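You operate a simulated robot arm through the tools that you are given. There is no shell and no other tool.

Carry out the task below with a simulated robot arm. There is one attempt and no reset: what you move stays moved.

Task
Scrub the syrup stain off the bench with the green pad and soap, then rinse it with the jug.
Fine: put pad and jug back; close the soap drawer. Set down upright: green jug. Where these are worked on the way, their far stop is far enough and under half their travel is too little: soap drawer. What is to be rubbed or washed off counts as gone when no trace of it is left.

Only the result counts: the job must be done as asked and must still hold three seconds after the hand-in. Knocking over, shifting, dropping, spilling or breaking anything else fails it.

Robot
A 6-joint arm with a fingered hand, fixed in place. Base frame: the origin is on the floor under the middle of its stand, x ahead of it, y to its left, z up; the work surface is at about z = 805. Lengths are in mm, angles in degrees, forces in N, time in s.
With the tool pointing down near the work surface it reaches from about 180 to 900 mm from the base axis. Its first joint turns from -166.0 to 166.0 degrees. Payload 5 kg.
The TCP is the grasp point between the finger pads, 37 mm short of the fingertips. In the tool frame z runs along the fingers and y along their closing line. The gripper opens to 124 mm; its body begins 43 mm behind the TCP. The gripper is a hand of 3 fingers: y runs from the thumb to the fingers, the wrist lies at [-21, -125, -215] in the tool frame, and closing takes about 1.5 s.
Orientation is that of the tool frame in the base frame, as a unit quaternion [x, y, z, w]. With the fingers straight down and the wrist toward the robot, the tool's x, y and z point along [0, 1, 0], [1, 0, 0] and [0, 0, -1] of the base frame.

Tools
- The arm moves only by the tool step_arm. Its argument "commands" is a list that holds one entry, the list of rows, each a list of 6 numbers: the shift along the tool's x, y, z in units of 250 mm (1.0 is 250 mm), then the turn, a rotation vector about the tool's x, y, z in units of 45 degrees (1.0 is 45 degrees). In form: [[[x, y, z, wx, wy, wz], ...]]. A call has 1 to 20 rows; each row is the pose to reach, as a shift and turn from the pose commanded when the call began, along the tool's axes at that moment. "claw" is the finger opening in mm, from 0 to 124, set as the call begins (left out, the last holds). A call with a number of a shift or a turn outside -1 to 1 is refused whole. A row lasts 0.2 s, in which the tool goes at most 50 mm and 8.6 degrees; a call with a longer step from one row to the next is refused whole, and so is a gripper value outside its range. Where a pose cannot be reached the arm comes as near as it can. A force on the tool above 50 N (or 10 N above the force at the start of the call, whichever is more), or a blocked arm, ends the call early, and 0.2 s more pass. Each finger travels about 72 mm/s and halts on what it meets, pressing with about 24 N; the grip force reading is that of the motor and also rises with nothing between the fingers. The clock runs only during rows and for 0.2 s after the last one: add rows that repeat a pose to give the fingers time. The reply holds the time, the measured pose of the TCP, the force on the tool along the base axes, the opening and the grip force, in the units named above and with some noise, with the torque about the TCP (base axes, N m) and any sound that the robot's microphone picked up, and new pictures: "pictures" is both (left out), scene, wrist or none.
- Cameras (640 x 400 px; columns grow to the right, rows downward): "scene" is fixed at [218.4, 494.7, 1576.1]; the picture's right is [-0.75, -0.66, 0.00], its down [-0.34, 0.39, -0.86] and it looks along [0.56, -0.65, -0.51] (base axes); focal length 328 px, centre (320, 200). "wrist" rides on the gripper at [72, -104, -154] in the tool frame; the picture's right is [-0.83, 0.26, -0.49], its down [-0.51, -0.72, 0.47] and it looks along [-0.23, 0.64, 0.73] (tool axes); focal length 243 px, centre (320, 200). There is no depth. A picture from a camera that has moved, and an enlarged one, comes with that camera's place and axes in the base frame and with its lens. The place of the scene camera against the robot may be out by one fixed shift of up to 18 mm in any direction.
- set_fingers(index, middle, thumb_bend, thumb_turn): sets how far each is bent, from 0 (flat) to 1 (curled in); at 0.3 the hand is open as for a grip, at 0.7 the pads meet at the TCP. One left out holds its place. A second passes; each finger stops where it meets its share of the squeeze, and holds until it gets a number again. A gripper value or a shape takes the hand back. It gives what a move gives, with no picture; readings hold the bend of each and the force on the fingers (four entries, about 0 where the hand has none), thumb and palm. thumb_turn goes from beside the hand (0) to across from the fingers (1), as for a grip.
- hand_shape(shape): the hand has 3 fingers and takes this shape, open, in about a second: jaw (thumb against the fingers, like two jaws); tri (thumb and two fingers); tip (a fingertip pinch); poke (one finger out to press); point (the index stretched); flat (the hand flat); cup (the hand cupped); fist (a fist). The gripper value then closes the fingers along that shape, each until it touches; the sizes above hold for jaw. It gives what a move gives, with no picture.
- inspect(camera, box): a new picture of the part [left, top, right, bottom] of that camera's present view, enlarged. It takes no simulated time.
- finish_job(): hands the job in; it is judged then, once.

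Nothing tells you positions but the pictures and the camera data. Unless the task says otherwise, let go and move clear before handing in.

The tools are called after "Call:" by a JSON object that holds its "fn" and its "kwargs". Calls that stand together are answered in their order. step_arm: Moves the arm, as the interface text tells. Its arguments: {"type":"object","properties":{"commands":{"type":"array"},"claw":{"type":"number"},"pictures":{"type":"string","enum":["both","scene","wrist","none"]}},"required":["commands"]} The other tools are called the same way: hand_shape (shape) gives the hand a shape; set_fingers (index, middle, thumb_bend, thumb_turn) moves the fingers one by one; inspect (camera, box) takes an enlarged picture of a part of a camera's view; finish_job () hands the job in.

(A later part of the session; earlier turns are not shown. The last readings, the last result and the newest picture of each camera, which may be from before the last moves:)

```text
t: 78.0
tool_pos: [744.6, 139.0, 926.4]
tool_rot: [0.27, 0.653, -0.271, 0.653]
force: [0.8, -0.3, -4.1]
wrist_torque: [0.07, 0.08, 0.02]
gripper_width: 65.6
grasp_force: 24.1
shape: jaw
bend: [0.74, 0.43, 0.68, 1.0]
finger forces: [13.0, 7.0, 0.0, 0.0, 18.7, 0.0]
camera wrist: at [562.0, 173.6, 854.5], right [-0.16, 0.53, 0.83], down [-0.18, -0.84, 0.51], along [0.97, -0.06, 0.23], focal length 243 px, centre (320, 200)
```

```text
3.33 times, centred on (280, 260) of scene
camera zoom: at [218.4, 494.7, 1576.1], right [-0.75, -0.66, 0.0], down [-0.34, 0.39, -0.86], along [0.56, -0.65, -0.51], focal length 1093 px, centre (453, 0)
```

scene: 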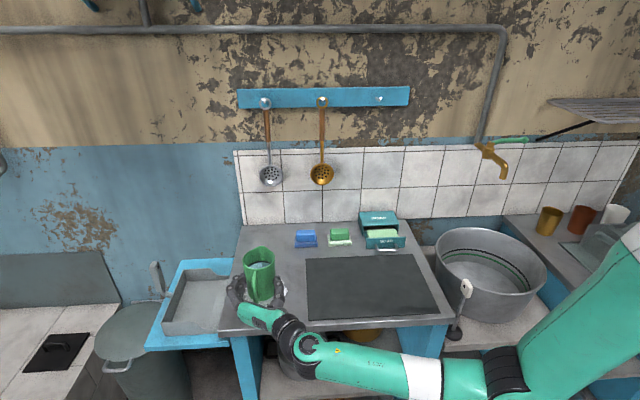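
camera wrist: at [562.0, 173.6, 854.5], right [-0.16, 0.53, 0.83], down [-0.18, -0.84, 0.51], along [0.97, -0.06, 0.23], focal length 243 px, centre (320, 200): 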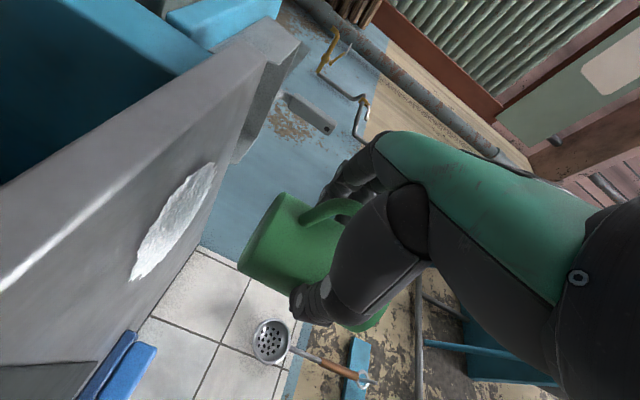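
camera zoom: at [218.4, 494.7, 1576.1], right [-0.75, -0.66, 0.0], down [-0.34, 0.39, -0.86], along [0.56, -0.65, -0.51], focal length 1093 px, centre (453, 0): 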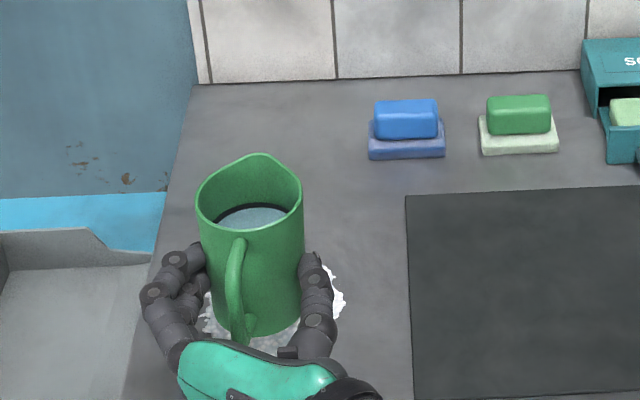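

The jug is beside and above the foam. I'll tilt it forward to about 40° first, just short of pouring, then continue slowly.

Call:
{"fn": "step_arm", "kwargs": {"commands": [[[0, 0, 0, 0, 0.13, 0], [0, 0, 0, 0, 0.27, 0], [0, 0, 0, 0, 0.41, 0], [0, 0, 0, 0, 0.55, 0], [0, 0, 0, 0, 0.68, 0], [0, 0, 0, 0, 0.8, 0], [0, 0, 0, 0, 0.89, 0], [0, 0, 0, 0, 0.89, 0]]]}}

Call:
{"fn": "inspect", "kwargs": {"camera": "scene", "box": [200, 200, 360, 320]}}

```text
t: 79.8
tool_pos: [745.9, 138.3, 928.6]
tool_rot: [0.347, 0.838, -0.161, 0.389]
force: [-0.3, -0.1, -4.2]
wrist_torque: [0.08, 0.06, 0.01]
gripper_width: 65.0
grasp_force: 24.2
shape: jaw
bend: [0.74, 0.44, 0.68, 1.0]
finger forces: [12.6, 6.9, 0.0, 0.0, 18.1, 0.1]
camera wrist: at [555.5, 181.1, 972.4], right [0.3, 0.07, 0.95], down [-0.02, -1.0, 0.08], along [0.95, -0.05, -0.29], focal length 243 px, centre (320, 200)
```

scene: 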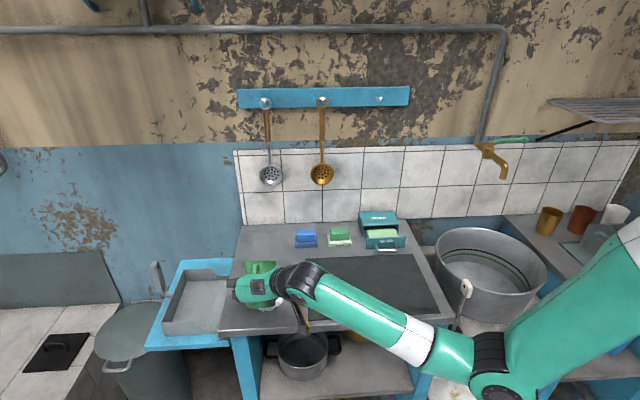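
wrist: 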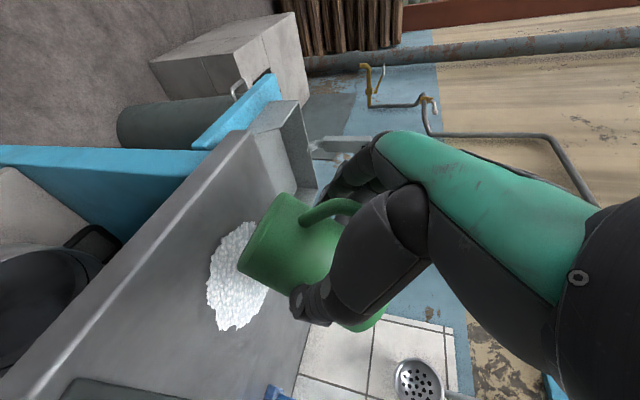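

```text
3.33 times, centred on (280, 260) of scene
camera zoom: at [218.4, 494.7, 1576.1], right [-0.75, -0.66, 0.0], down [-0.34, 0.39, -0.86], along [0.56, -0.65, -0.51], focal length 1093 px, centre (453, 0)
```

zoom: 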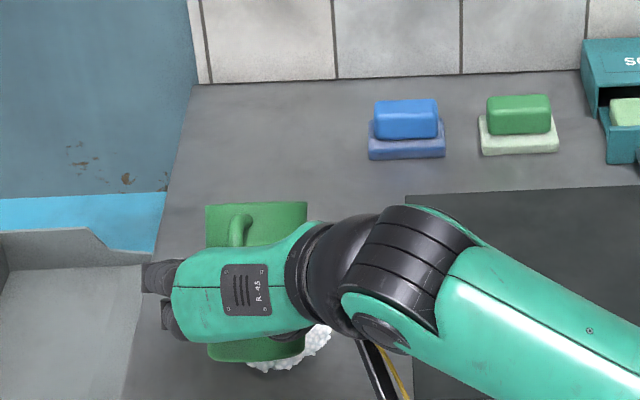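

Call:
{"fn": "step_arm", "kwargs": {"commands": [[[0.012, 0, 0.01, 0, 0.09, 0], [0.024, 0, 0.02, 0, 0.18, 0], [0.037, 0, 0.031, 0, 0.267, 0], [0.037, 0, 0.031, 0, 0.267, 0], [0.037, 0, 0.031, 0, 0.267, 0]]]}}

Call:
{"fn": "inspect", "kwargs": {"camera": "wrist", "box": [180, 160, 420, 360]}}

```text
t: 81.0
tool_pos: [746.0, 138.4, 915.6]
tool_rot: [0.362, 0.874, -0.124, 0.301]
force: [-0.1, -0.1, -3.7]
wrist_torque: [0.04, 0.02, 0.02]
gripper_width: 65.5
grasp_force: 23.6
shape: jaw
bend: [0.74, 0.44, 0.68, 1.0]
finger forces: [12.6, 6.8, 0.0, 0.0, 17.9, 0.0]
camera wrist: at [563.8, 172.3, 993.2], right [0.43, -0.06, 0.9], down [-0.02, -1.0, -0.06], along [0.9, 0.01, -0.44], focal length 243 px, centre (320, 200)
```

scene: 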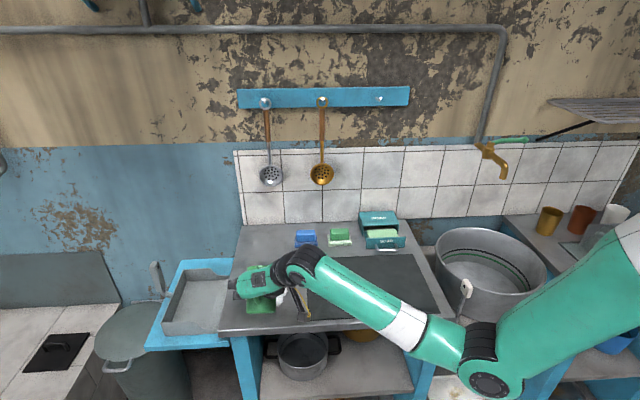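
wrist: 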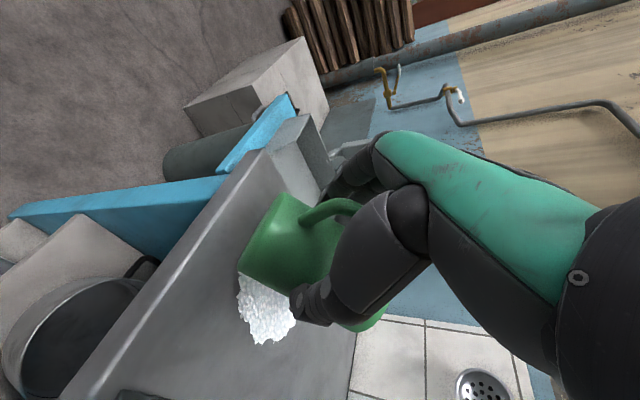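

```text
2.00 times, centred on (300, 260) of wrist
camera zoom: at [563.8, 172.3, 993.2], right [0.43, -0.06, 0.9], down [-0.02, -1.0, -0.06], along [0.9, 0.01, -0.44], focal length 485 px, centre (360, 80)
```

zoom: 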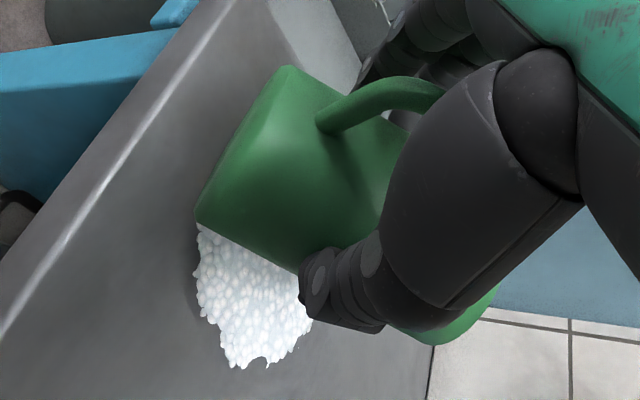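

The water has started to flow and the foam is retreating. I'll keep tilting slowly while sweeping side to side over the patch.

Call:
{"fn": "step_arm", "kwargs": {"commands": [[[0, -0.04, 0, 0, 0.02, 0], [0, -0.08, 0, 0, 0.04, 0], [0, -0.12, 0, 0, 0.06, 0], [0, -0.12, 0, 0, 0.08, 0], [0, -0.08, 0, 0, 0.1, 0], [0, -0.04, 0, 0, 0.12, 0], [0, 0, 0, 0, 0.14, 0], [0, 0.04, 0, 0, 0.16, 0], [0, 0.08, 0, 0, 0.18, 0], [0, 0.12, 0, 0, 0.2, 0], [0, 0.12, 0, 0, 0.2, 0]]]}}

Call:
{"fn": "inspect", "kwargs": {"camera": "wrist", "box": [180, 160, 420, 360]}}

Call:
{"fn": "inspect", "kwargs": {"camera": "scene", "box": [200, 230, 360, 330]}}

```text
t: 83.4
tool_pos: [766.3, 159.4, 917.0]
tool_rot: [0.37, 0.895, -0.095, 0.23]
force: [0.9, 0.6, -2.6]
wrist_torque: [0.06, 0.05, -0.03]
gripper_width: 65.2
grasp_force: 23.8
shape: jaw
bend: [0.74, 0.44, 0.68, 1.0]
finger forces: [12.5, 6.9, 0.1, 0.0, 17.9, 0.0]
camera wrist: at [595.1, 183.8, 1016.9], right [0.53, -0.16, 0.83], down [-0.04, -0.99, -0.17], along [0.85, 0.06, -0.53], focal length 243 px, centre (320, 200)
```

scene: 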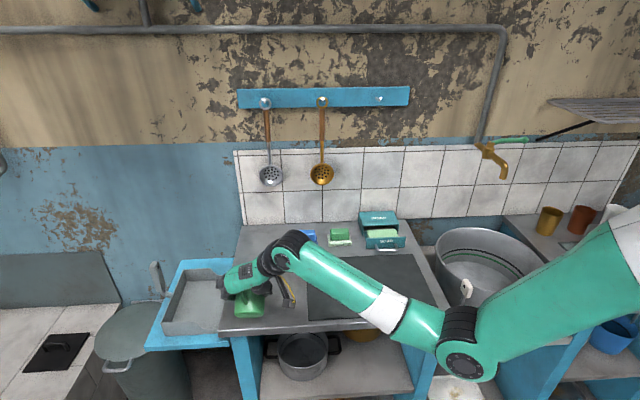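
wrist: 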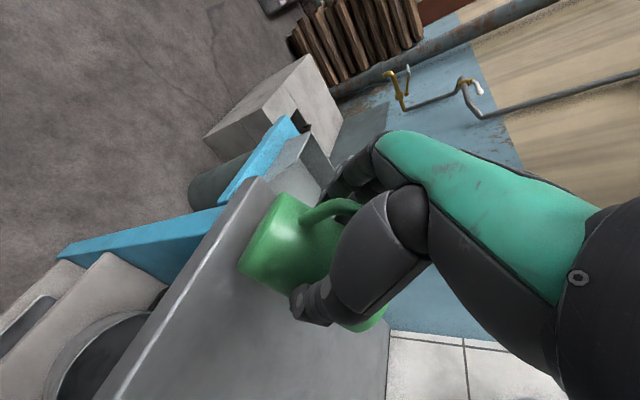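

```text
2.00 times, centred on (300, 260) of wrist
camera zoom: at [595.1, 183.8, 1016.9], right [0.53, -0.16, 0.83], down [-0.04, -0.99, -0.17], along [0.85, 0.06, -0.53], focal length 485 px, centre (360, 80)
```

zoom: 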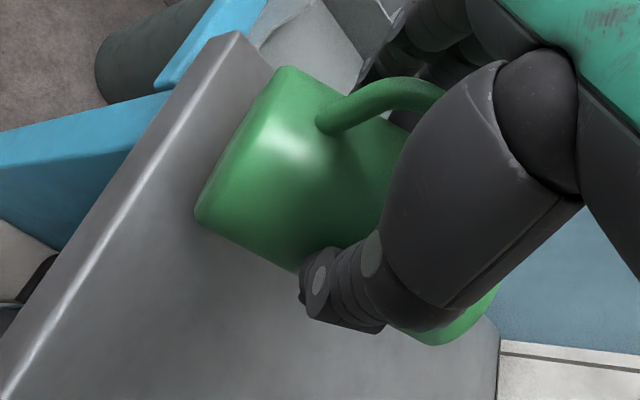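

```text
4.00 times, centred on (280, 280) of scene
camera zoom: at [218.4, 494.7, 1576.1], right [-0.75, -0.66, 0.0], down [-0.34, 0.39, -0.86], along [0.56, -0.65, -0.51], focal length 1312 px, centre (480, -120)
```

zoom: 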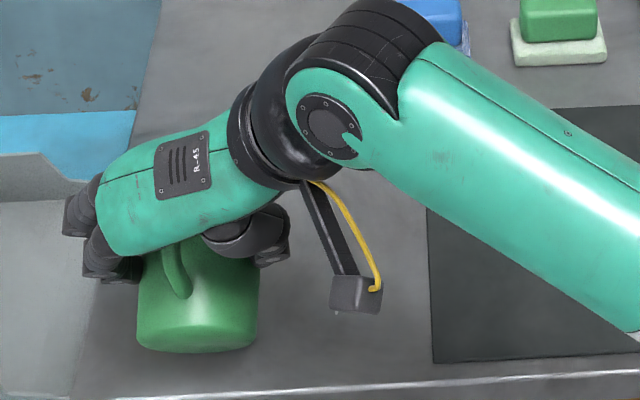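

No foam is visible beside the jug and its weight has dropped to about 2.6 N. I'll tilt it back upright and look at the patch.

Call:
{"fn": "step_arm", "kwargs": {"commands": [[[0, -0.02, 0, 0, -0.16, 0], [0, -0.06, 0, 0, -0.33, 0], [0, -0.1, 0, 0, -0.5, 0], [0, -0.12, 0, 0, -0.67, 0], [0, -0.12, 0, 0, -0.84, 0], [0, -0.12, 0, 0, -1.0, 0], [0, -0.12, 0, 0, -1.0, 0]]], "pictures": "none"}}

Call:
{"fn": "step_arm", "kwargs": {"commands": [[[0, -0.06, 0, 0, -0.12, 0], [0, -0.16, 0, 0, -0.24, 0], [0, -0.28, 0, 0, -0.36, 0], [0, -0.42, 0, 0, -0.36, 0], [0, -0.56, 0, 0, -0.36, 0], [0, -0.7, 0, 0, -0.36, 0], [0, -0.78, 0, 0, -0.36, 0], [0, -0.78, 0, 0, -0.36, 0]]]}}

Call:
{"fn": "inspect", "kwargs": {"camera": "scene", "box": [210, 230, 330, 330]}}

```text
t: 85.0
tool_pos: [744.7, 139.4, 916.7]
tool_rot: [0.306, 0.738, -0.23, 0.557]
force: [1.0, 0.5, -2.8]
wrist_torque: [0.06, 0.08, 0.02]
gripper_width: 65.1
grasp_force: 23.8
shape: jaw
bend: [0.74, 0.44, 0.68, 1.0]
finger forces: [12.7, 6.8, 0.0, 0.0, 18.2, 0.1]
```

```text
t: 86.8
tool_pos: [608.2, 0.8, 916.4]
tool_rot: [0.27, 0.653, -0.271, 0.653]
force: [-0.6, -0.7, -2.7]
wrist_torque: [0.09, 0.06, 0.03]
gripper_width: 64.9
grasp_force: 24.2
shape: jaw
bend: [0.74, 0.44, 0.68, 1.0]
finger forces: [12.8, 6.9, 0.0, 0.0, 18.4, 0.1]
camera wrist: at [425.5, 35.8, 843.4], right [-0.16, 0.54, 0.83], down [-0.18, -0.84, 0.51], along [0.97, -0.06, 0.23], focal length 243 px, centre (320, 200)
```

scene: 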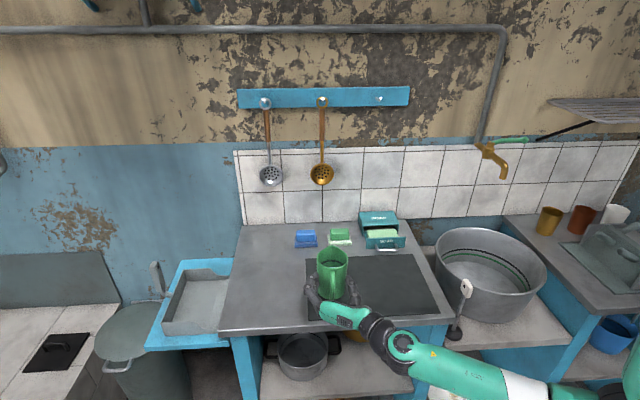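
wrist: 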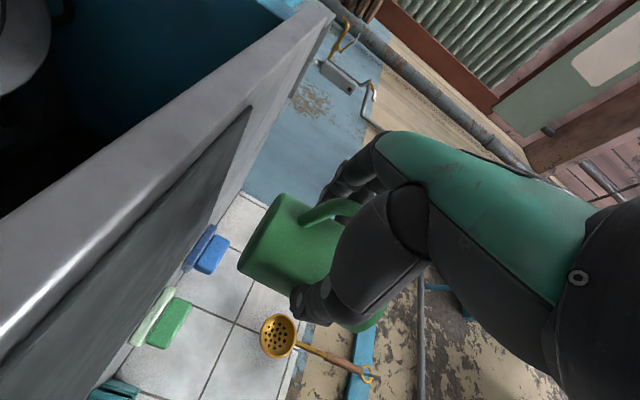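

```text
4.00 times, centred on (270, 280) of scene
camera zoom: at [218.4, 494.7, 1576.1], right [-0.75, -0.66, 0.0], down [-0.34, 0.39, -0.86], along [0.56, -0.65, -0.51], focal length 1312 px, centre (520, -120)
```

zoom: 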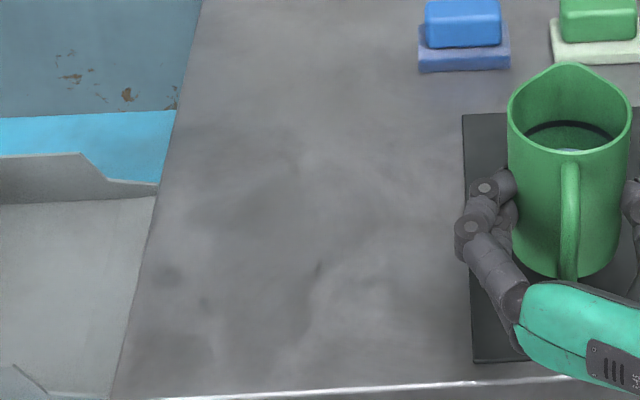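

The patch looks clean, with no foam or stain. I'll zoom in to check for any trace.

Call:
{"fn": "inspect", "kwargs": {"camera": "scene", "box": [225, 255, 305, 315]}}

Call:
{"fn": "inspect", "kwargs": {"camera": "scene", "box": [245, 265, 290, 300]}}

Call:
{"fn": "inspect", "kwargs": {"camera": "scene", "box": [290, 230, 390, 310]}}

```text
6.67 times, centred on (265, 285) of scene
camera zoom: at [218.4, 494.7, 1576.1], right [-0.75, -0.66, 0.0], down [-0.34, 0.39, -0.86], along [0.56, -0.65, -0.51], focal length 2186 px, centre (687, -367)
```

zoom: 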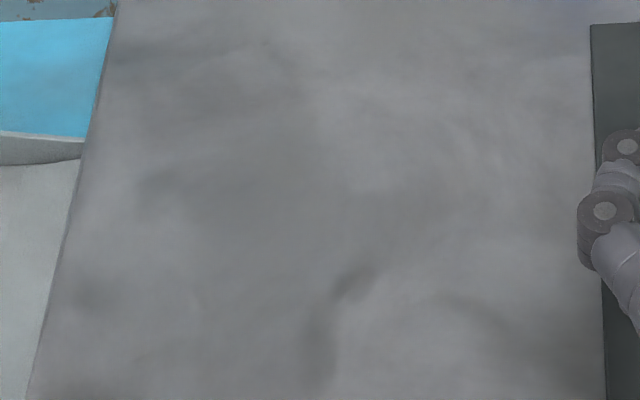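

```text
11.43 times, centred on (268, 282) of scene
camera zoom: at [218.4, 494.7, 1576.1], right [-0.75, -0.66, 0.0], down [-0.34, 0.39, -0.86], along [0.56, -0.65, -0.51], focal length 3748 px, centre (920, -743)
```

zoom: 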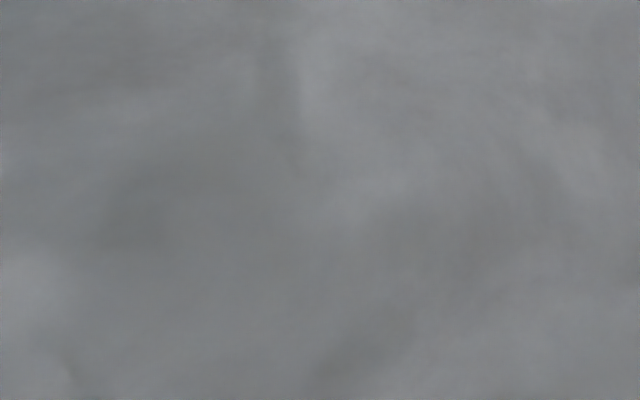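

```text
5.00 times, centred on (340, 270) of scene
camera zoom: at [218.4, 494.7, 1576.1], right [-0.75, -0.66, 0.0], down [-0.34, 0.39, -0.86], along [0.56, -0.65, -0.51], focal length 1640 px, centre (220, -150)
```

zoom: 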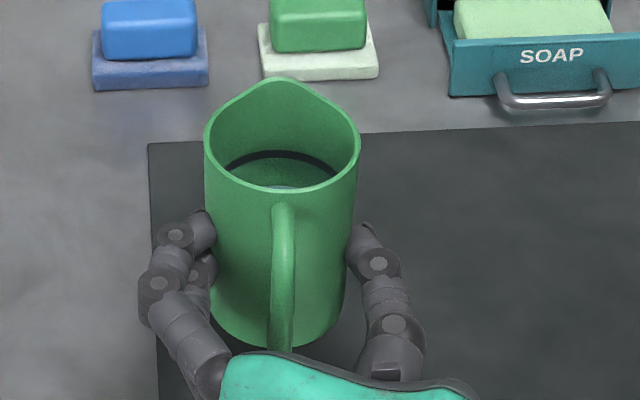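

The bench is clean. Now I'll return the jug: move over its original spot, then lower it.

Call:
{"fn": "step_arm", "kwargs": {"commands": [[[0, -0.05, 0.05, 0, 0, 0], [0, -0.1, 0.097, 0, 0, 0], [0.05, -0.1, 0.097, 0, 0, 0], [0.11, -0.1, 0.097, 0, 0, 0], [0.16, -0.1, 0.097, 0, 0, 0], [0.195, -0.1, 0.097, 0, 0, 0], [0.21, -0.1, 0.097, 0, 0, 0], [0.21, -0.1, 0.097, 0, 0, 0]]]}}

Call:
{"fn": "inspect", "kwargs": {"camera": "scene", "box": [290, 240, 400, 325]}}

```text
t: 88.6
tool_pos: [606.6, -33.1, 864.9]
tool_rot: [0.27, 0.652, -0.271, 0.655]
force: [0.8, 0.2, -3.4]
wrist_torque: [0.05, 0.05, -0.03]
gripper_width: 65.0
grasp_force: 24.0
shape: jaw
bend: [0.74, 0.44, 0.68, 1.0]
finger forces: [12.8, 6.9, 0.0, 0.0, 18.4, 0.0]
camera wrist: at [424.3, 0.5, 792.3], right [-0.16, 0.53, 0.83], down [-0.18, -0.84, 0.51], along [0.97, -0.06, 0.23], focal length 243 px, centre (320, 200)
```

scene: 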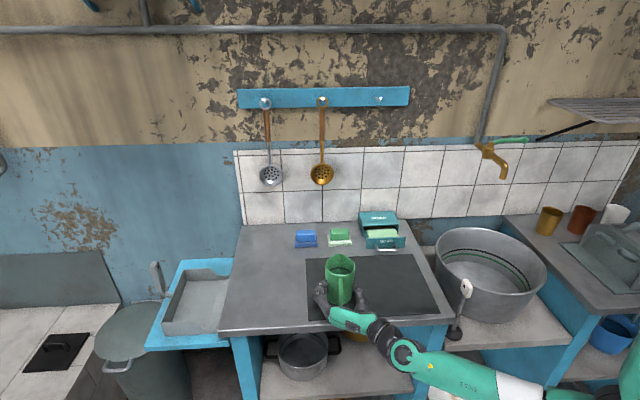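
wrist: 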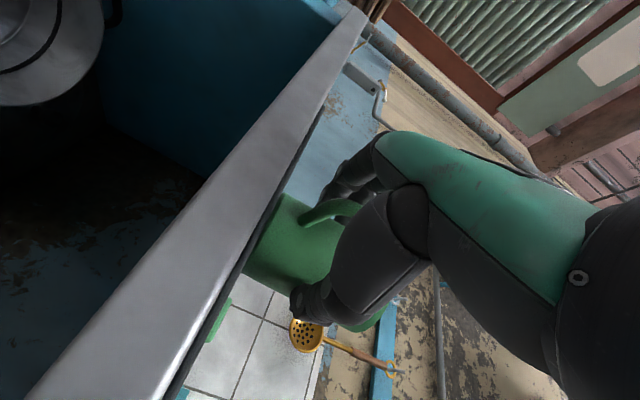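

```text
4.71 times, centred on (345, 282) of scene
camera zoom: at [218.4, 494.7, 1576.1], right [-0.75, -0.66, 0.0], down [-0.34, 0.39, -0.86], along [0.56, -0.65, -0.51], focal length 1543 px, centre (202, -188)
```

zoom: 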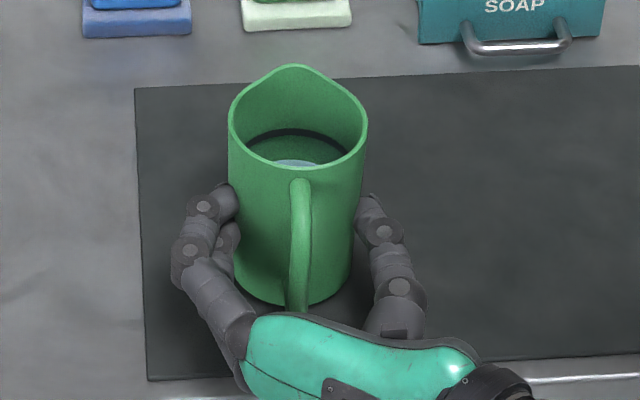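

Call:
{"fn": "step_arm", "kwargs": {"commands": [[[0.008, 0, 0.005, 0, 0, 0], [0.014, 0, 0.005, 0, 0, 0], [0.02, 0, 0.005, 0, 0, 0], [0.02, 0, 0.005, 0, 0, 0]]], "pictures": "none"}}

```text
t: 89.6
tool_pos: [607.4, -34.2, 860.0]
tool_rot: [0.271, 0.652, -0.271, 0.655]
force: [0.6, -0.1, -1.1]
wrist_torque: [0.0, 0.07, -0.03]
gripper_width: 64.8
grasp_force: 23.9
shape: jaw
bend: [0.74, 0.44, 0.68, 1.0]
finger forces: [12.7, 7.5, 0.0, 0.0, 18.5, 0.0]
```

Call:
{"fn": "step_arm", "kwargs": {"commands": [[[0.004, 0, 0, 0, 0, 0], [0.006, 0, 0, 0, 0, 0], [0.006, 0, 0, 0, 0, 0]]], "pictures": "scene"}}

Call:
{"fn": "inspect", "kwargs": {"camera": "scene", "box": [290, 240, 400, 325]}}

```text
t: 90.4
tool_pos: [608.5, -35.0, 858.7]
tool_rot: [0.27, 0.653, -0.271, 0.654]
force: [2.0, 1.5, 2.5]
wrist_torque: [-0.02, -0.09, 0.11]
gripper_width: 64.7
grasp_force: 23.5
shape: jaw
bend: [0.74, 0.44, 0.68, 1.0]
finger forces: [13.5, 8.6, 0.1, 0.1, 18.2, 0.0]
```

scene: 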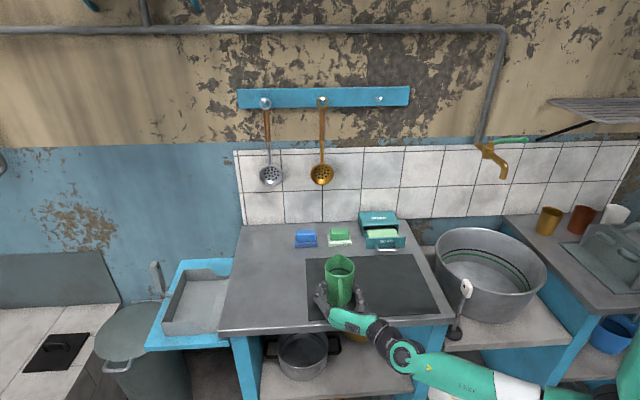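

```text
4.71 times, centred on (345, 282) of scene
camera zoom: at [218.4, 494.7, 1576.1], right [-0.75, -0.66, 0.0], down [-0.34, 0.39, -0.86], along [0.56, -0.65, -0.51], focal length 1543 px, centre (202, -188)
```

zoom: 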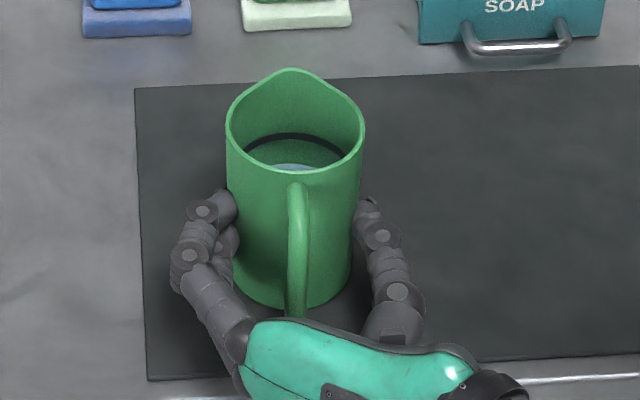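

The jug is standing on the mat at its original place. I'll open the hand, back off slightly, and check.

Call:
{"fn": "step_arm", "kwargs": {"commands": [[[0, 0, 0, 0, 0, 0], [0, 0, 0, 0, 0, 0], [0, 0, 0, 0, 0, 0], [0, 0, 0, 0, 0, 0], [0, 0, 0, 0, 0, 0], [0, 0, 0, 0, 0, 0], [0, 0, 0, 0, 0, 0]]], "claw": 124, "pictures": "scene"}}

Call:
{"fn": "inspect", "kwargs": {"camera": "scene", "box": [290, 240, 400, 325]}}

```text
t: 92.0
tool_pos: [608.7, -36.6, 857.2]
tool_rot: [0.271, 0.652, -0.271, 0.654]
force: [0.7, -0.3, 0.6]
wrist_torque: [0.01, -0.05, 0.02]
gripper_width: 123.4
grasp_force: 0.0
shape: jaw
bend: [0.3, 0.3, 0.3, 0.98]
finger forces: [0.0, 0.1, 0.0, 0.0, 0.1, 0.0]
```

scene: 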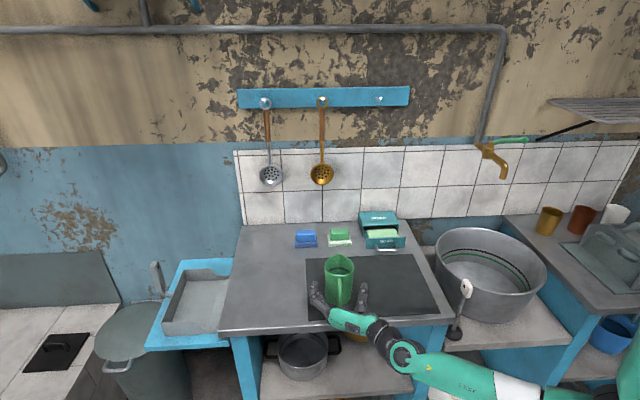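

```text
4.71 times, centred on (345, 282) of scene
camera zoom: at [218.4, 494.7, 1576.1], right [-0.75, -0.66, 0.0], down [-0.34, 0.39, -0.86], along [0.56, -0.65, -0.51], focal length 1543 px, centre (202, -188)
```

zoom: 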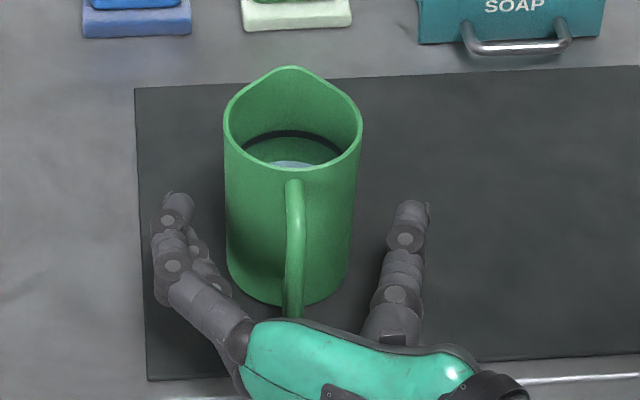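

The jug is released and upright. I'll back the hand off, raise it clear, and then turn it back to pointing down.

Call:
{"fn": "step_arm", "kwargs": {"commands": [[[0, 0, -0.03, 0, 0, 0], [0, 0, -0.06, 0, 0, 0], [-0.06, 0, -0.06, 0, 0, 0], [-0.16, 0, -0.06, 0, 0, 0], [-0.28, 0, -0.06, 0, 0, 0], [-0.42, 0, -0.06, 0, 0, 0], [-0.58, 0, -0.06, 0, 0, 0], [-0.74, 0, -0.06, 0, 0, 0], [-0.82, 0, -0.06, 0, 0, 0], [-0.82, 0, -0.06, 0, 0, 0]]]}}

Call:
{"fn": "inspect", "kwargs": {"camera": "scene", "box": [290, 240, 400, 325]}}

Call:
{"fn": "inspect", "kwargs": {"camera": "wrist", "box": [0, 20, 220, 240]}}

```text
t: 94.2
tool_pos: [598.2, -24.4, 1063.4]
tool_rot: [0.27, 0.653, -0.271, 0.654]
force: [-1.0, -0.3, -0.2]
wrist_torque: [0.0, 0.02, 0.01]
gripper_width: 123.5
grasp_force: 0.2
shape: jaw
bend: [0.3, 0.3, 0.3, 0.98]
finger forces: [0.1, 0.1, 0.0, 0.0, 0.0, 0.0]
camera wrist: at [415.3, 10.5, 990.6], right [-0.16, 0.53, 0.83], down [-0.18, -0.84, 0.51], along [0.97, -0.06, 0.23], focal length 243 px, centre (320, 200)
```

scene: 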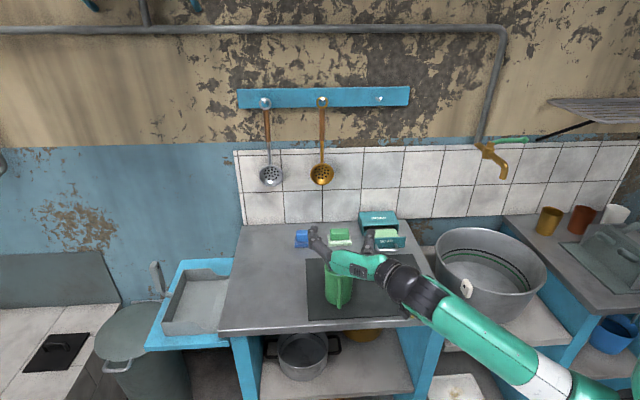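
wrist: 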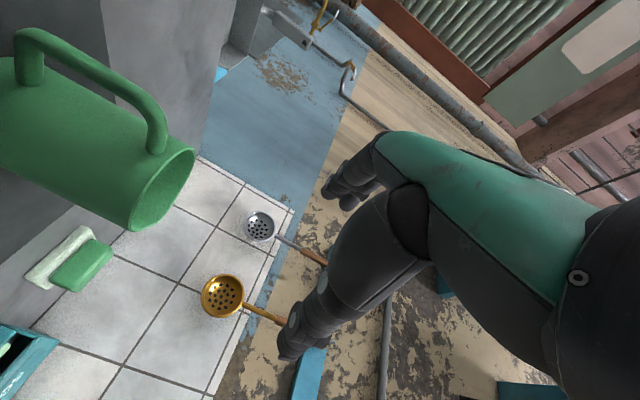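

```text
4.71 times, centred on (345, 282) of scene
camera zoom: at [218.4, 494.7, 1576.1], right [-0.75, -0.66, 0.0], down [-0.34, 0.39, -0.86], along [0.56, -0.65, -0.51], focal length 1543 px, centre (202, -188)
```

zoom: 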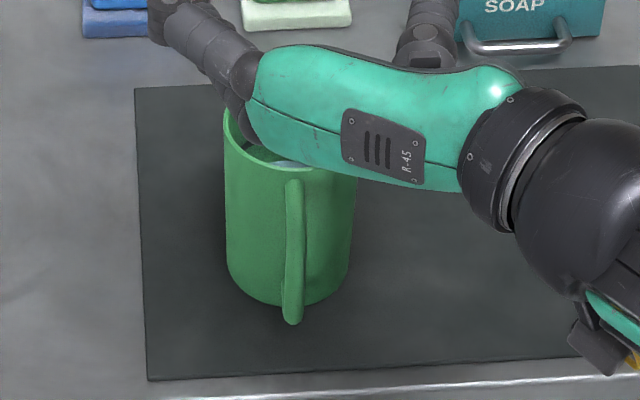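

```text
1.82 times, centred on (110, 130) of wrist
camera zoom: at [415.3, 10.5, 990.6], right [-0.16, 0.53, 0.83], down [-0.18, -0.84, 0.51], along [0.97, -0.06, 0.23], focal length 441 px, centre (702, 327)
```

zoom: 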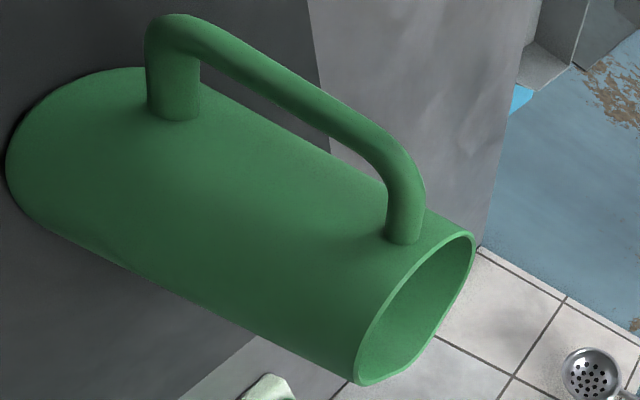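

The jug is back within a few mm of where it stood. Now I'll turn the hand back to pointing down while moving right toward the drawer.

Call:
{"fn": "step_arm", "kwargs": {"commands": [[[0, -0.057, 0, 0.11, 0.11, 0.11], [0, -0.114, 0, 0.22, 0.22, 0.22], [0, -0.171, 0, 0.33, 0.33, 0.33], [0, -0.229, 0, 0.44, 0.44, 0.44], [0, -0.286, 0, 0.55, 0.55, 0.55], [0, -0.343, 0, 0.66, 0.66, 0.66], [0, -0.4, 0, 0.77, 0.77, 0.77], [0, -0.4, 0, 0.77, 0.77, 0.77]]], "pictures": "none"}}

Call:
{"fn": "step_arm", "kwargs": {"commands": [[[0, 0, 0, 0.11, 0.11, 0.11], [0, 0, 0, 0.22, 0.22, 0.22], [0, 0, 0, 0.33, 0.33, 0.33], [0, 0, 0, 0.44, 0.44, 0.44], [0, 0, 0, 0.55, 0.55, 0.55], [0, 0, 0, 0.66, 0.66, 0.66], [0, 0, 0, 0.77, 0.77, 0.77], [0, 0, 0, 0.77, 0.77, 0.77]]]}}

```text
t: 96.0
tool_pos: [527.3, -93.6, 1064.2]
tool_rot: [0.69, 0.598, -0.154, 0.379]
force: [0.9, 0.0, -0.1]
wrist_torque: [0.01, -0.02, 0.01]
gripper_width: 123.6
grasp_force: 0.0
shape: jaw
bend: [0.3, 0.3, 0.3, 0.98]
finger forces: [0.0, 0.1, 0.1, 0.1, 0.1, 0.0]
```

```text
t: 97.8
tool_pos: [526.2, -94.6, 1063.6]
tool_rot: [0.924, 0.382, 0.001, 0.0]
force: [0.1, -0.2, -0.2]
wrist_torque: [-0.01, 0.02, -0.03]
gripper_width: 123.9
grasp_force: 0.0
shape: jaw
bend: [0.3, 0.3, 0.3, 0.98]
finger forces: [0.1, 0.0, 0.0, 0.0, 0.0, 0.0]
camera wrist: at [503.9, 30.1, 1216.9], right [-0.4, -0.77, 0.49], down [-0.87, 0.15, -0.47], along [0.29, -0.62, -0.73], focal length 243 px, centre (320, 200)
```

scene: 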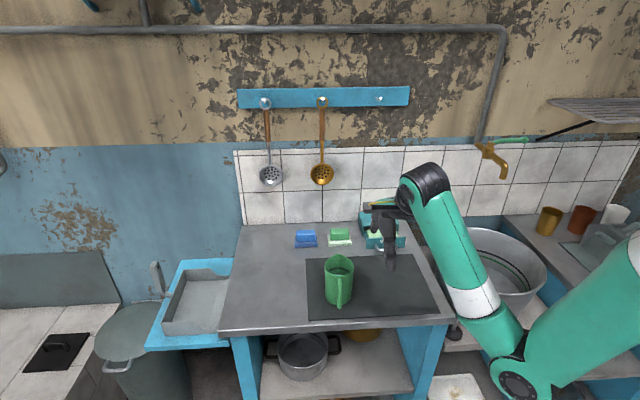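
wrist: 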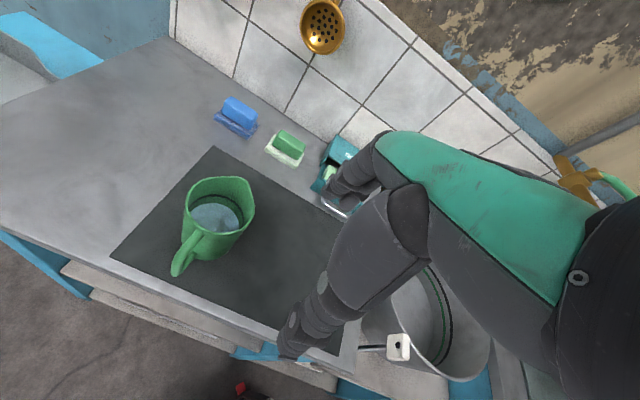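

The bench also looks clean from here. Next I'll close the fingers and move to just in front of the drawer handle.

Call:
{"fn": "step_arm", "kwargs": {"commands": [[[-0.06, 0.12, 0.05, 0, 0, 0], [-0.12, 0.24, 0.1, 0, 0, 0], [-0.18, 0.36, 0.16, 0, 0, 0], [-0.24, 0.48, 0.22, 0, 0, 0], [-0.3, 0.58, 0.29, 0, 0, 0], [-0.353, 0.66, 0.36, 0, 0, 0], [-0.353, 0.66, 0.41, 0, 0, 0], [-0.353, 0.66, 0.41, 0, 0, 0], [-0.353, 0.66, 0.41, 0, 0, 0]]], "claw": 0}}

Call:
{"fn": "inspect", "kwargs": {"camera": "wrist", "box": [200, 100, 400, 300]}}

Call:
{"fn": "inspect", "kwargs": {"camera": "scene", "box": [340, 180, 440, 260]}}

```text
t: 99.8
tool_pos: [582.8, -273.2, 962.4]
tool_rot: [0.924, 0.383, 0.001, 0.0]
force: [0.0, -0.6, -1.1]
wrist_torque: [-0.03, 0.01, -0.02]
gripper_width: 0.0
grasp_force: 24.1
shape: jaw
bend: [0.7, 0.7, 0.57, 1.0]
finger forces: [0.0, 0.0, 0.1, 0.1, 0.1, 0.1]
camera wrist: at [558.9, -148.8, 1115.8], right [-0.4, -0.77, 0.49], down [-0.87, 0.15, -0.47], along [0.29, -0.62, -0.73], focal length 243 px, centre (320, 200)
```

scene: 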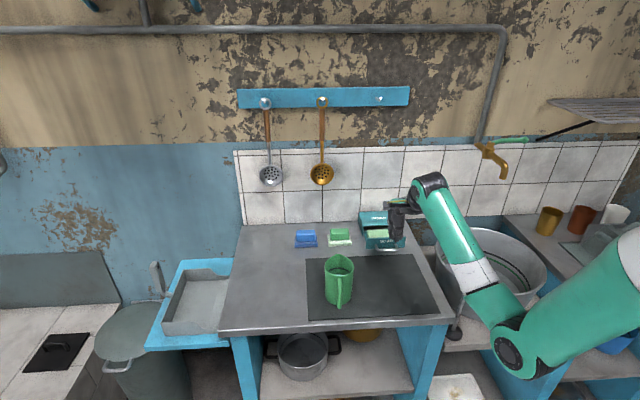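
wrist: 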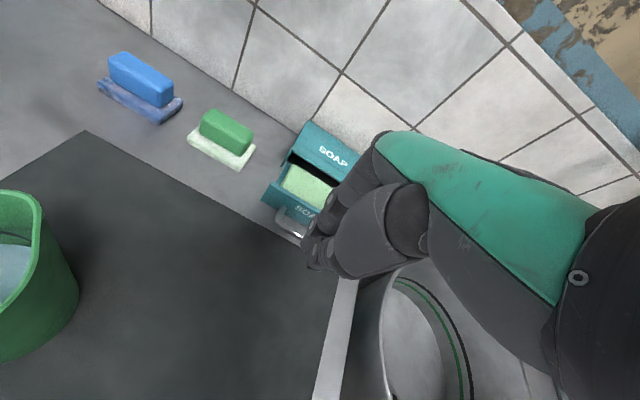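

```text
2.00 times, centred on (300, 200) of wrist
camera zoom: at [558.9, -148.8, 1115.8], right [-0.4, -0.77, 0.49], down [-0.87, 0.15, -0.47], along [0.29, -0.62, -0.73], focal length 485 px, centre (360, 200)
```

zoom: 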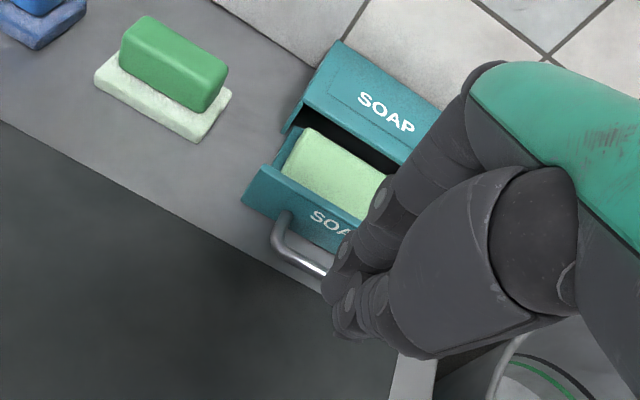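

```text
5.00 times, centred on (390, 220) of scene
camera zoom: at [218.4, 494.7, 1576.1], right [-0.75, -0.66, 0.0], down [-0.34, 0.39, -0.86], along [0.56, -0.65, -0.51], focal length 1640 px, centre (-30, 100)
```

zoom: 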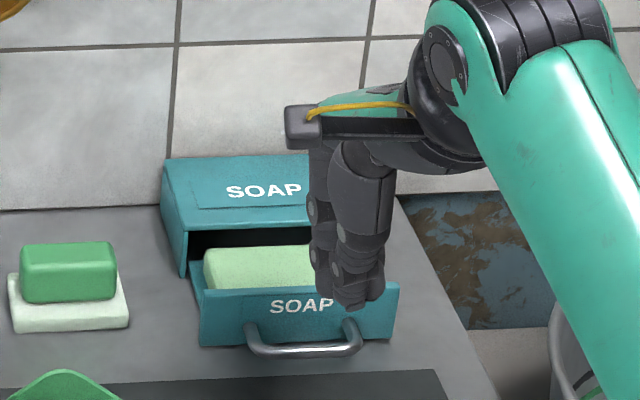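

Call:
{"fn": "step_arm", "kwargs": {"commands": [[[-0.008, 0, 0.12, 0, 0, 0], [-0.008, 0, 0.24, 0, 0, 0], [-0.008, 0, 0.36, 0, 0, 0], [-0.008, 0, 0.42, 0, 0, 0], [-0.008, 0, 0.446, 0, 0, 0], [-0.008, 0, 0.446, 0, 0, 0]]]}}

Call:
{"fn": "inspect", "kwargs": {"camera": "scene", "box": [340, 190, 440, 270]}}

Call:
{"fn": "inspect", "kwargs": {"camera": "wrist", "box": [220, 80, 400, 260]}}

```text
t: 101.2
tool_pos: [580.3, -275.2, 847.9]
tool_rot: [0.924, 0.382, 0.0, 0.001]
force: [-0.9, 0.3, 0.5]
wrist_torque: [-0.01, -0.02, 0.0]
gripper_width: 0.0
grasp_force: 23.9
shape: jaw
bend: [0.7, 0.7, 0.57, 1.0]
finger forces: [0.1, 0.0, 0.0, 0.1, 0.0, 0.1]
camera wrist: at [557.3, -150.4, 1002.1], right [-0.4, -0.77, 0.49], down [-0.87, 0.15, -0.47], along [0.29, -0.62, -0.73], focal length 243 px, centre (320, 200)
```

scene: 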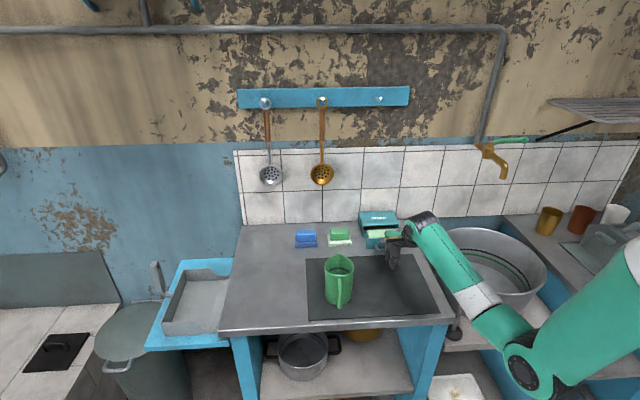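
wrist: 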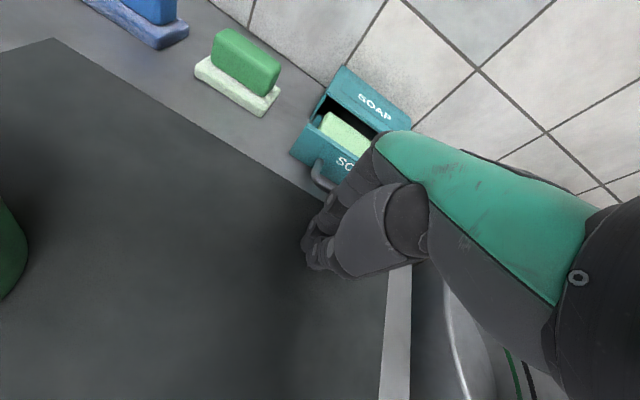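

```text
5.00 times, centred on (390, 230) of scene
camera zoom: at [218.4, 494.7, 1576.1], right [-0.75, -0.66, 0.0], down [-0.34, 0.39, -0.86], along [0.56, -0.65, -0.51], focal length 1640 px, centre (-30, 50)
```

zoom: 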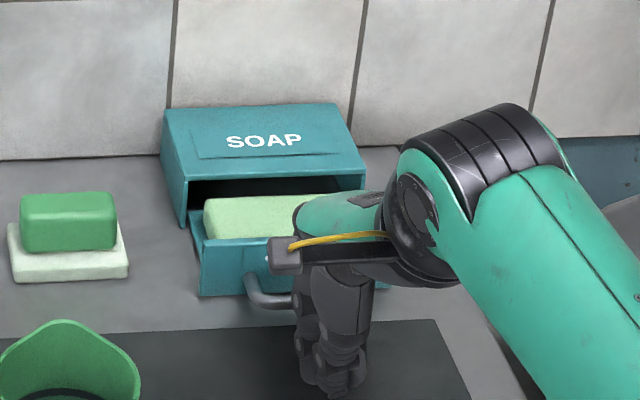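

```text
2.22 times, centred on (310, 170) of wrist
camera zoom: at [557.3, -150.4, 1002.1], right [-0.4, -0.77, 0.49], down [-0.87, 0.15, -0.47], along [0.29, -0.62, -0.73], focal length 539 px, centre (342, 267)
```

zoom: 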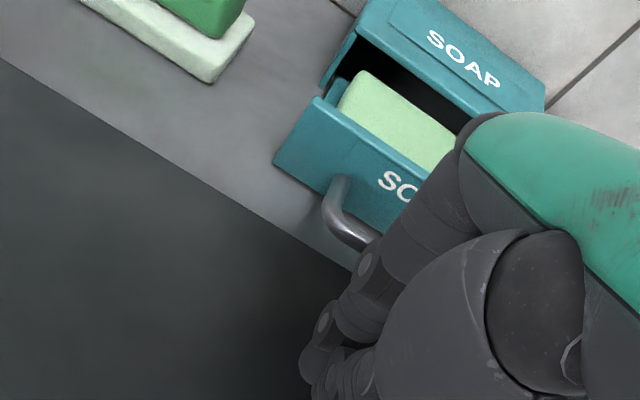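

The closed fingers are in front of the bar. I'll push the drawer in steadily.

Call:
{"fn": "step_arm", "kwargs": {"commands": [[[0, 0.03, 0, 0, 0, 0], [0, 0.06, 0, 0, 0, 0], [0, 0.09, 0, 0, 0, 0], [0, 0.12, 0, 0, 0, 0], [0, 0.145, 0, 0, 0, 0], [0, 0.17, 0, 0, 0, 0], [0, 0.195, 0, 0, 0, 0], [0, 0.22, 0, 0, 0, 0], [0, 0.245, 0, 0, 0, 0], [0, 0.27, 0, 0, 0, 0], [0, 0.295, 0, 0, 0, 0], [0, 0.32, 0, 0, 0, 0], [0, 0.34, 0, 0, 0, 0], [0, 0.36, 0, 0, 0, 0], [0, 0.36, 0, 0, 0, 0]]]}}

Call:
{"fn": "inspect", "kwargs": {"camera": "scene", "box": [340, 190, 440, 270]}}

Call:
{"fn": "inspect", "kwargs": {"camera": "wrist", "box": [220, 80, 400, 260]}}

```text
t: 104.4
tool_pos: [643.4, -338.5, 850.8]
tool_rot: [0.924, 0.383, 0.001, 0.001]
force: [-1.1, -0.6, 10.9]
wrist_torque: [-0.29, 0.01, -0.02]
gripper_width: 0.0
grasp_force: 24.2
shape: jaw
bend: [0.7, 0.7, 0.57, 1.0]
finger forces: [0.0, 8.6, 0.1, 0.1, 0.1, 0.0]
camera wrist: at [619.7, -213.6, 1004.1], right [-0.4, -0.77, 0.49], down [-0.87, 0.15, -0.47], along [0.29, -0.62, -0.73], focal length 243 px, centre (320, 200)
```

scene: 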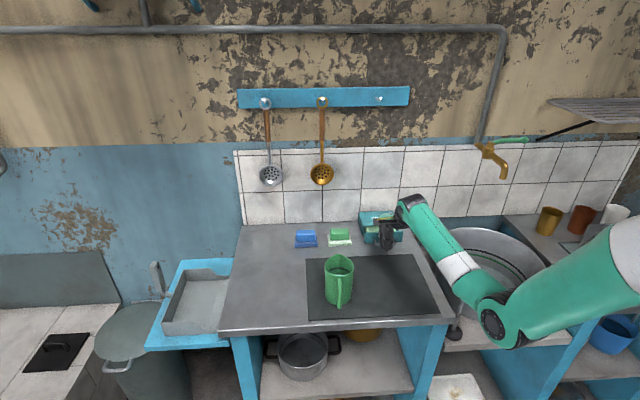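
wrist: 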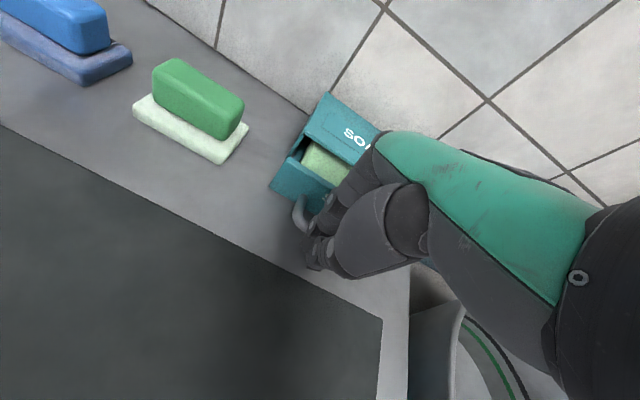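

```text
5.00 times, centred on (390, 230) of scene
camera zoom: at [218.4, 494.7, 1576.1], right [-0.75, -0.66, 0.0], down [-0.34, 0.39, -0.86], along [0.56, -0.65, -0.51], focal length 1640 px, centre (-30, 50)
```

zoom: 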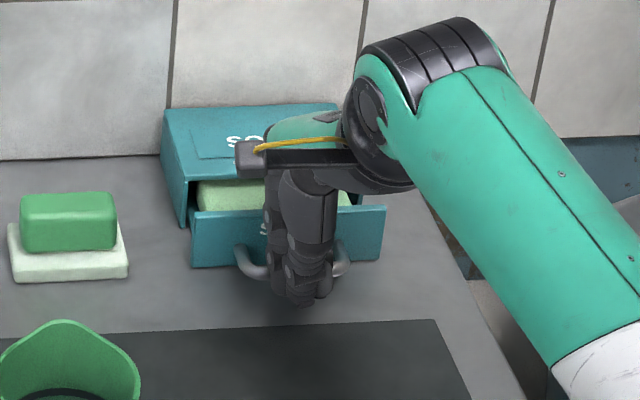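

```text
2.22 times, centred on (310, 170) of wrist
camera zoom: at [619.7, -213.6, 1004.1], right [-0.4, -0.77, 0.49], down [-0.87, 0.15, -0.47], along [0.29, -0.62, -0.73], focal length 539 px, centre (342, 267)
```

zoom: 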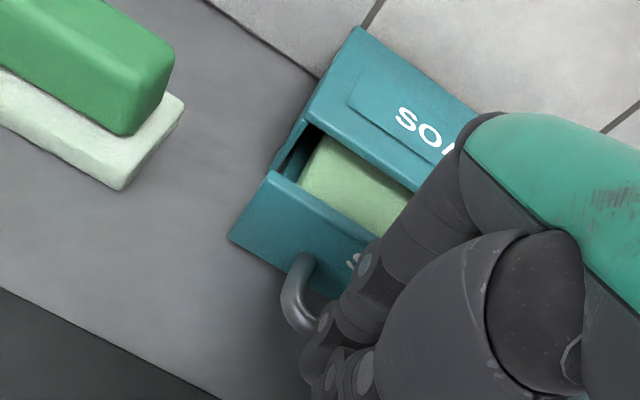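

The sloped closed fingers are riding up on the bar (about 11 N vertical), so I'll stop this push. I'll back off, open the hand, and push with the straight vertical fingers instead.

Call:
{"fn": "step_arm", "kwargs": {"commands": [[[0, -0.03, 0, 0, 0, 0], [0, -0.08, 0, 0, 0, 0], [0, -0.14, -0.06, 0, 0, 0], [0, -0.22, -0.18, 0, 0, 0], [0, -0.3, -0.3, 0, 0, 0], [0, -0.37, -0.34, 0, 0, 0], [0, -0.37, -0.34, 0, 0, 0]]], "pictures": "none"}}

Call:
{"fn": "step_arm", "kwargs": {"commands": [[[0, 0, 0, 0, 0, 0], [0, 0, 0, 0, 0, 0], [0, 0, 0, 0, 0, 0], [0, 0, 0, 0, 0, 0], [0, 0, 0, 0, 0, 0], [0, 0, 0, 0, 0, 0], [0, 0, 0, 0, 0, 0], [0, 0, 0, 0, 0, 0]]], "claw": 124}}

Call:
{"fn": "inspect", "kwargs": {"camera": "wrist", "box": [200, 100, 400, 260]}}

Call:
{"fn": "inspect", "kwargs": {"camera": "scene", "box": [340, 180, 440, 260]}}

```text
t: 106.0
tool_pos: [578.5, -274.6, 935.1]
tool_rot: [0.924, 0.383, 0.0, 0.001]
force: [-0.4, -0.1, -0.3]
wrist_torque: [-0.02, -0.04, -0.01]
gripper_width: 0.0
grasp_force: 24.0
shape: jaw
bend: [0.7, 0.7, 0.57, 1.0]
finger forces: [0.0, 0.0, 0.0, 0.0, 0.0, 0.0]
```

```text
t: 107.8
tool_pos: [578.1, -272.6, 934.8]
tool_rot: [0.924, 0.382, 0.0, 0.001]
force: [0.5, -0.3, 0.3]
wrist_torque: [-0.02, 0.03, 0.02]
gripper_width: 123.6
grasp_force: 0.1
shape: jaw
bend: [0.3, 0.3, 0.3, 0.98]
finger forces: [0.0, 0.0, 0.0, 0.0, 0.0, 0.1]
camera wrist: at [555.6, -149.0, 1088.8], right [-0.4, -0.77, 0.49], down [-0.87, 0.15, -0.47], along [0.29, -0.62, -0.73], focal length 243 px, centre (320, 200)
```

scene: 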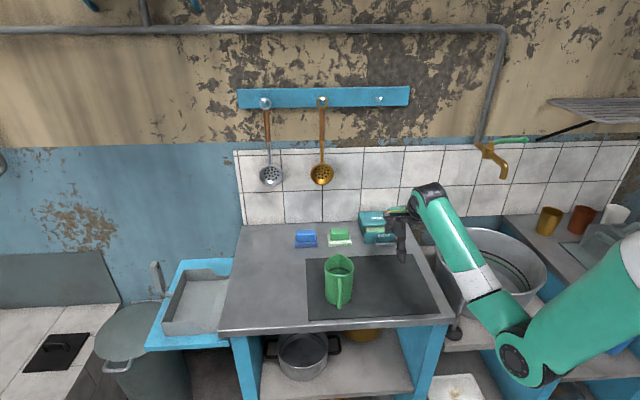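
wrist: 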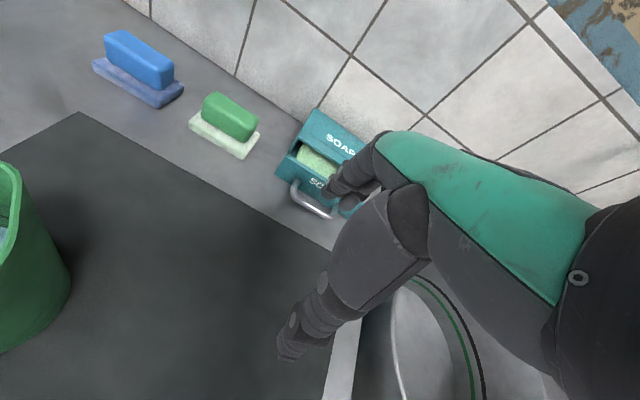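

```text
2.50 times, centred on (300, 180) of wrist
camera zoom: at [555.6, -149.0, 1088.8], right [-0.4, -0.77, 0.49], down [-0.87, 0.15, -0.47], along [0.29, -0.62, -0.73], focal length 606 px, centre (370, 250)
```

zoom: 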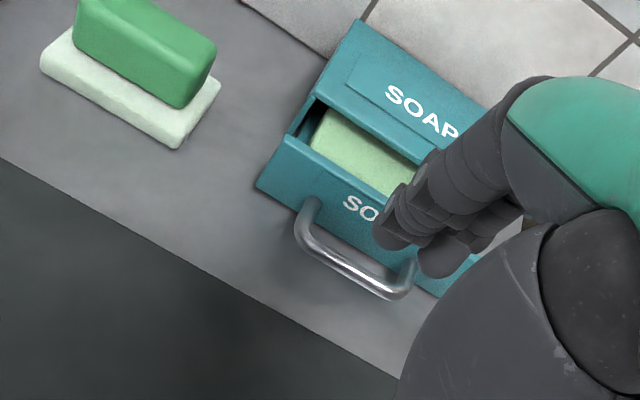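

```text
5.00 times, centred on (390, 220) of scene
camera zoom: at [218.4, 494.7, 1576.1], right [-0.75, -0.66, 0.0], down [-0.34, 0.39, -0.86], along [0.56, -0.65, -0.51], focal length 1640 px, centre (-30, 100)
```

zoom: 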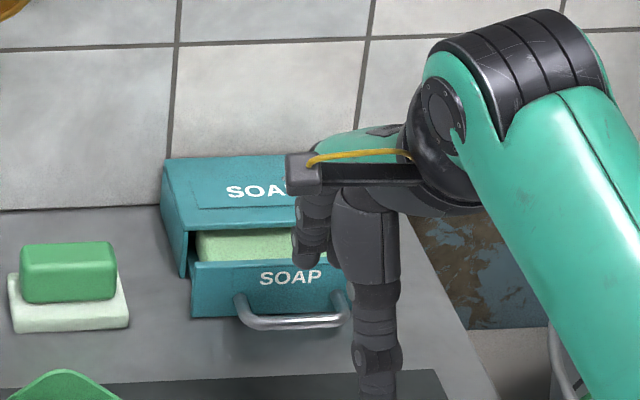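

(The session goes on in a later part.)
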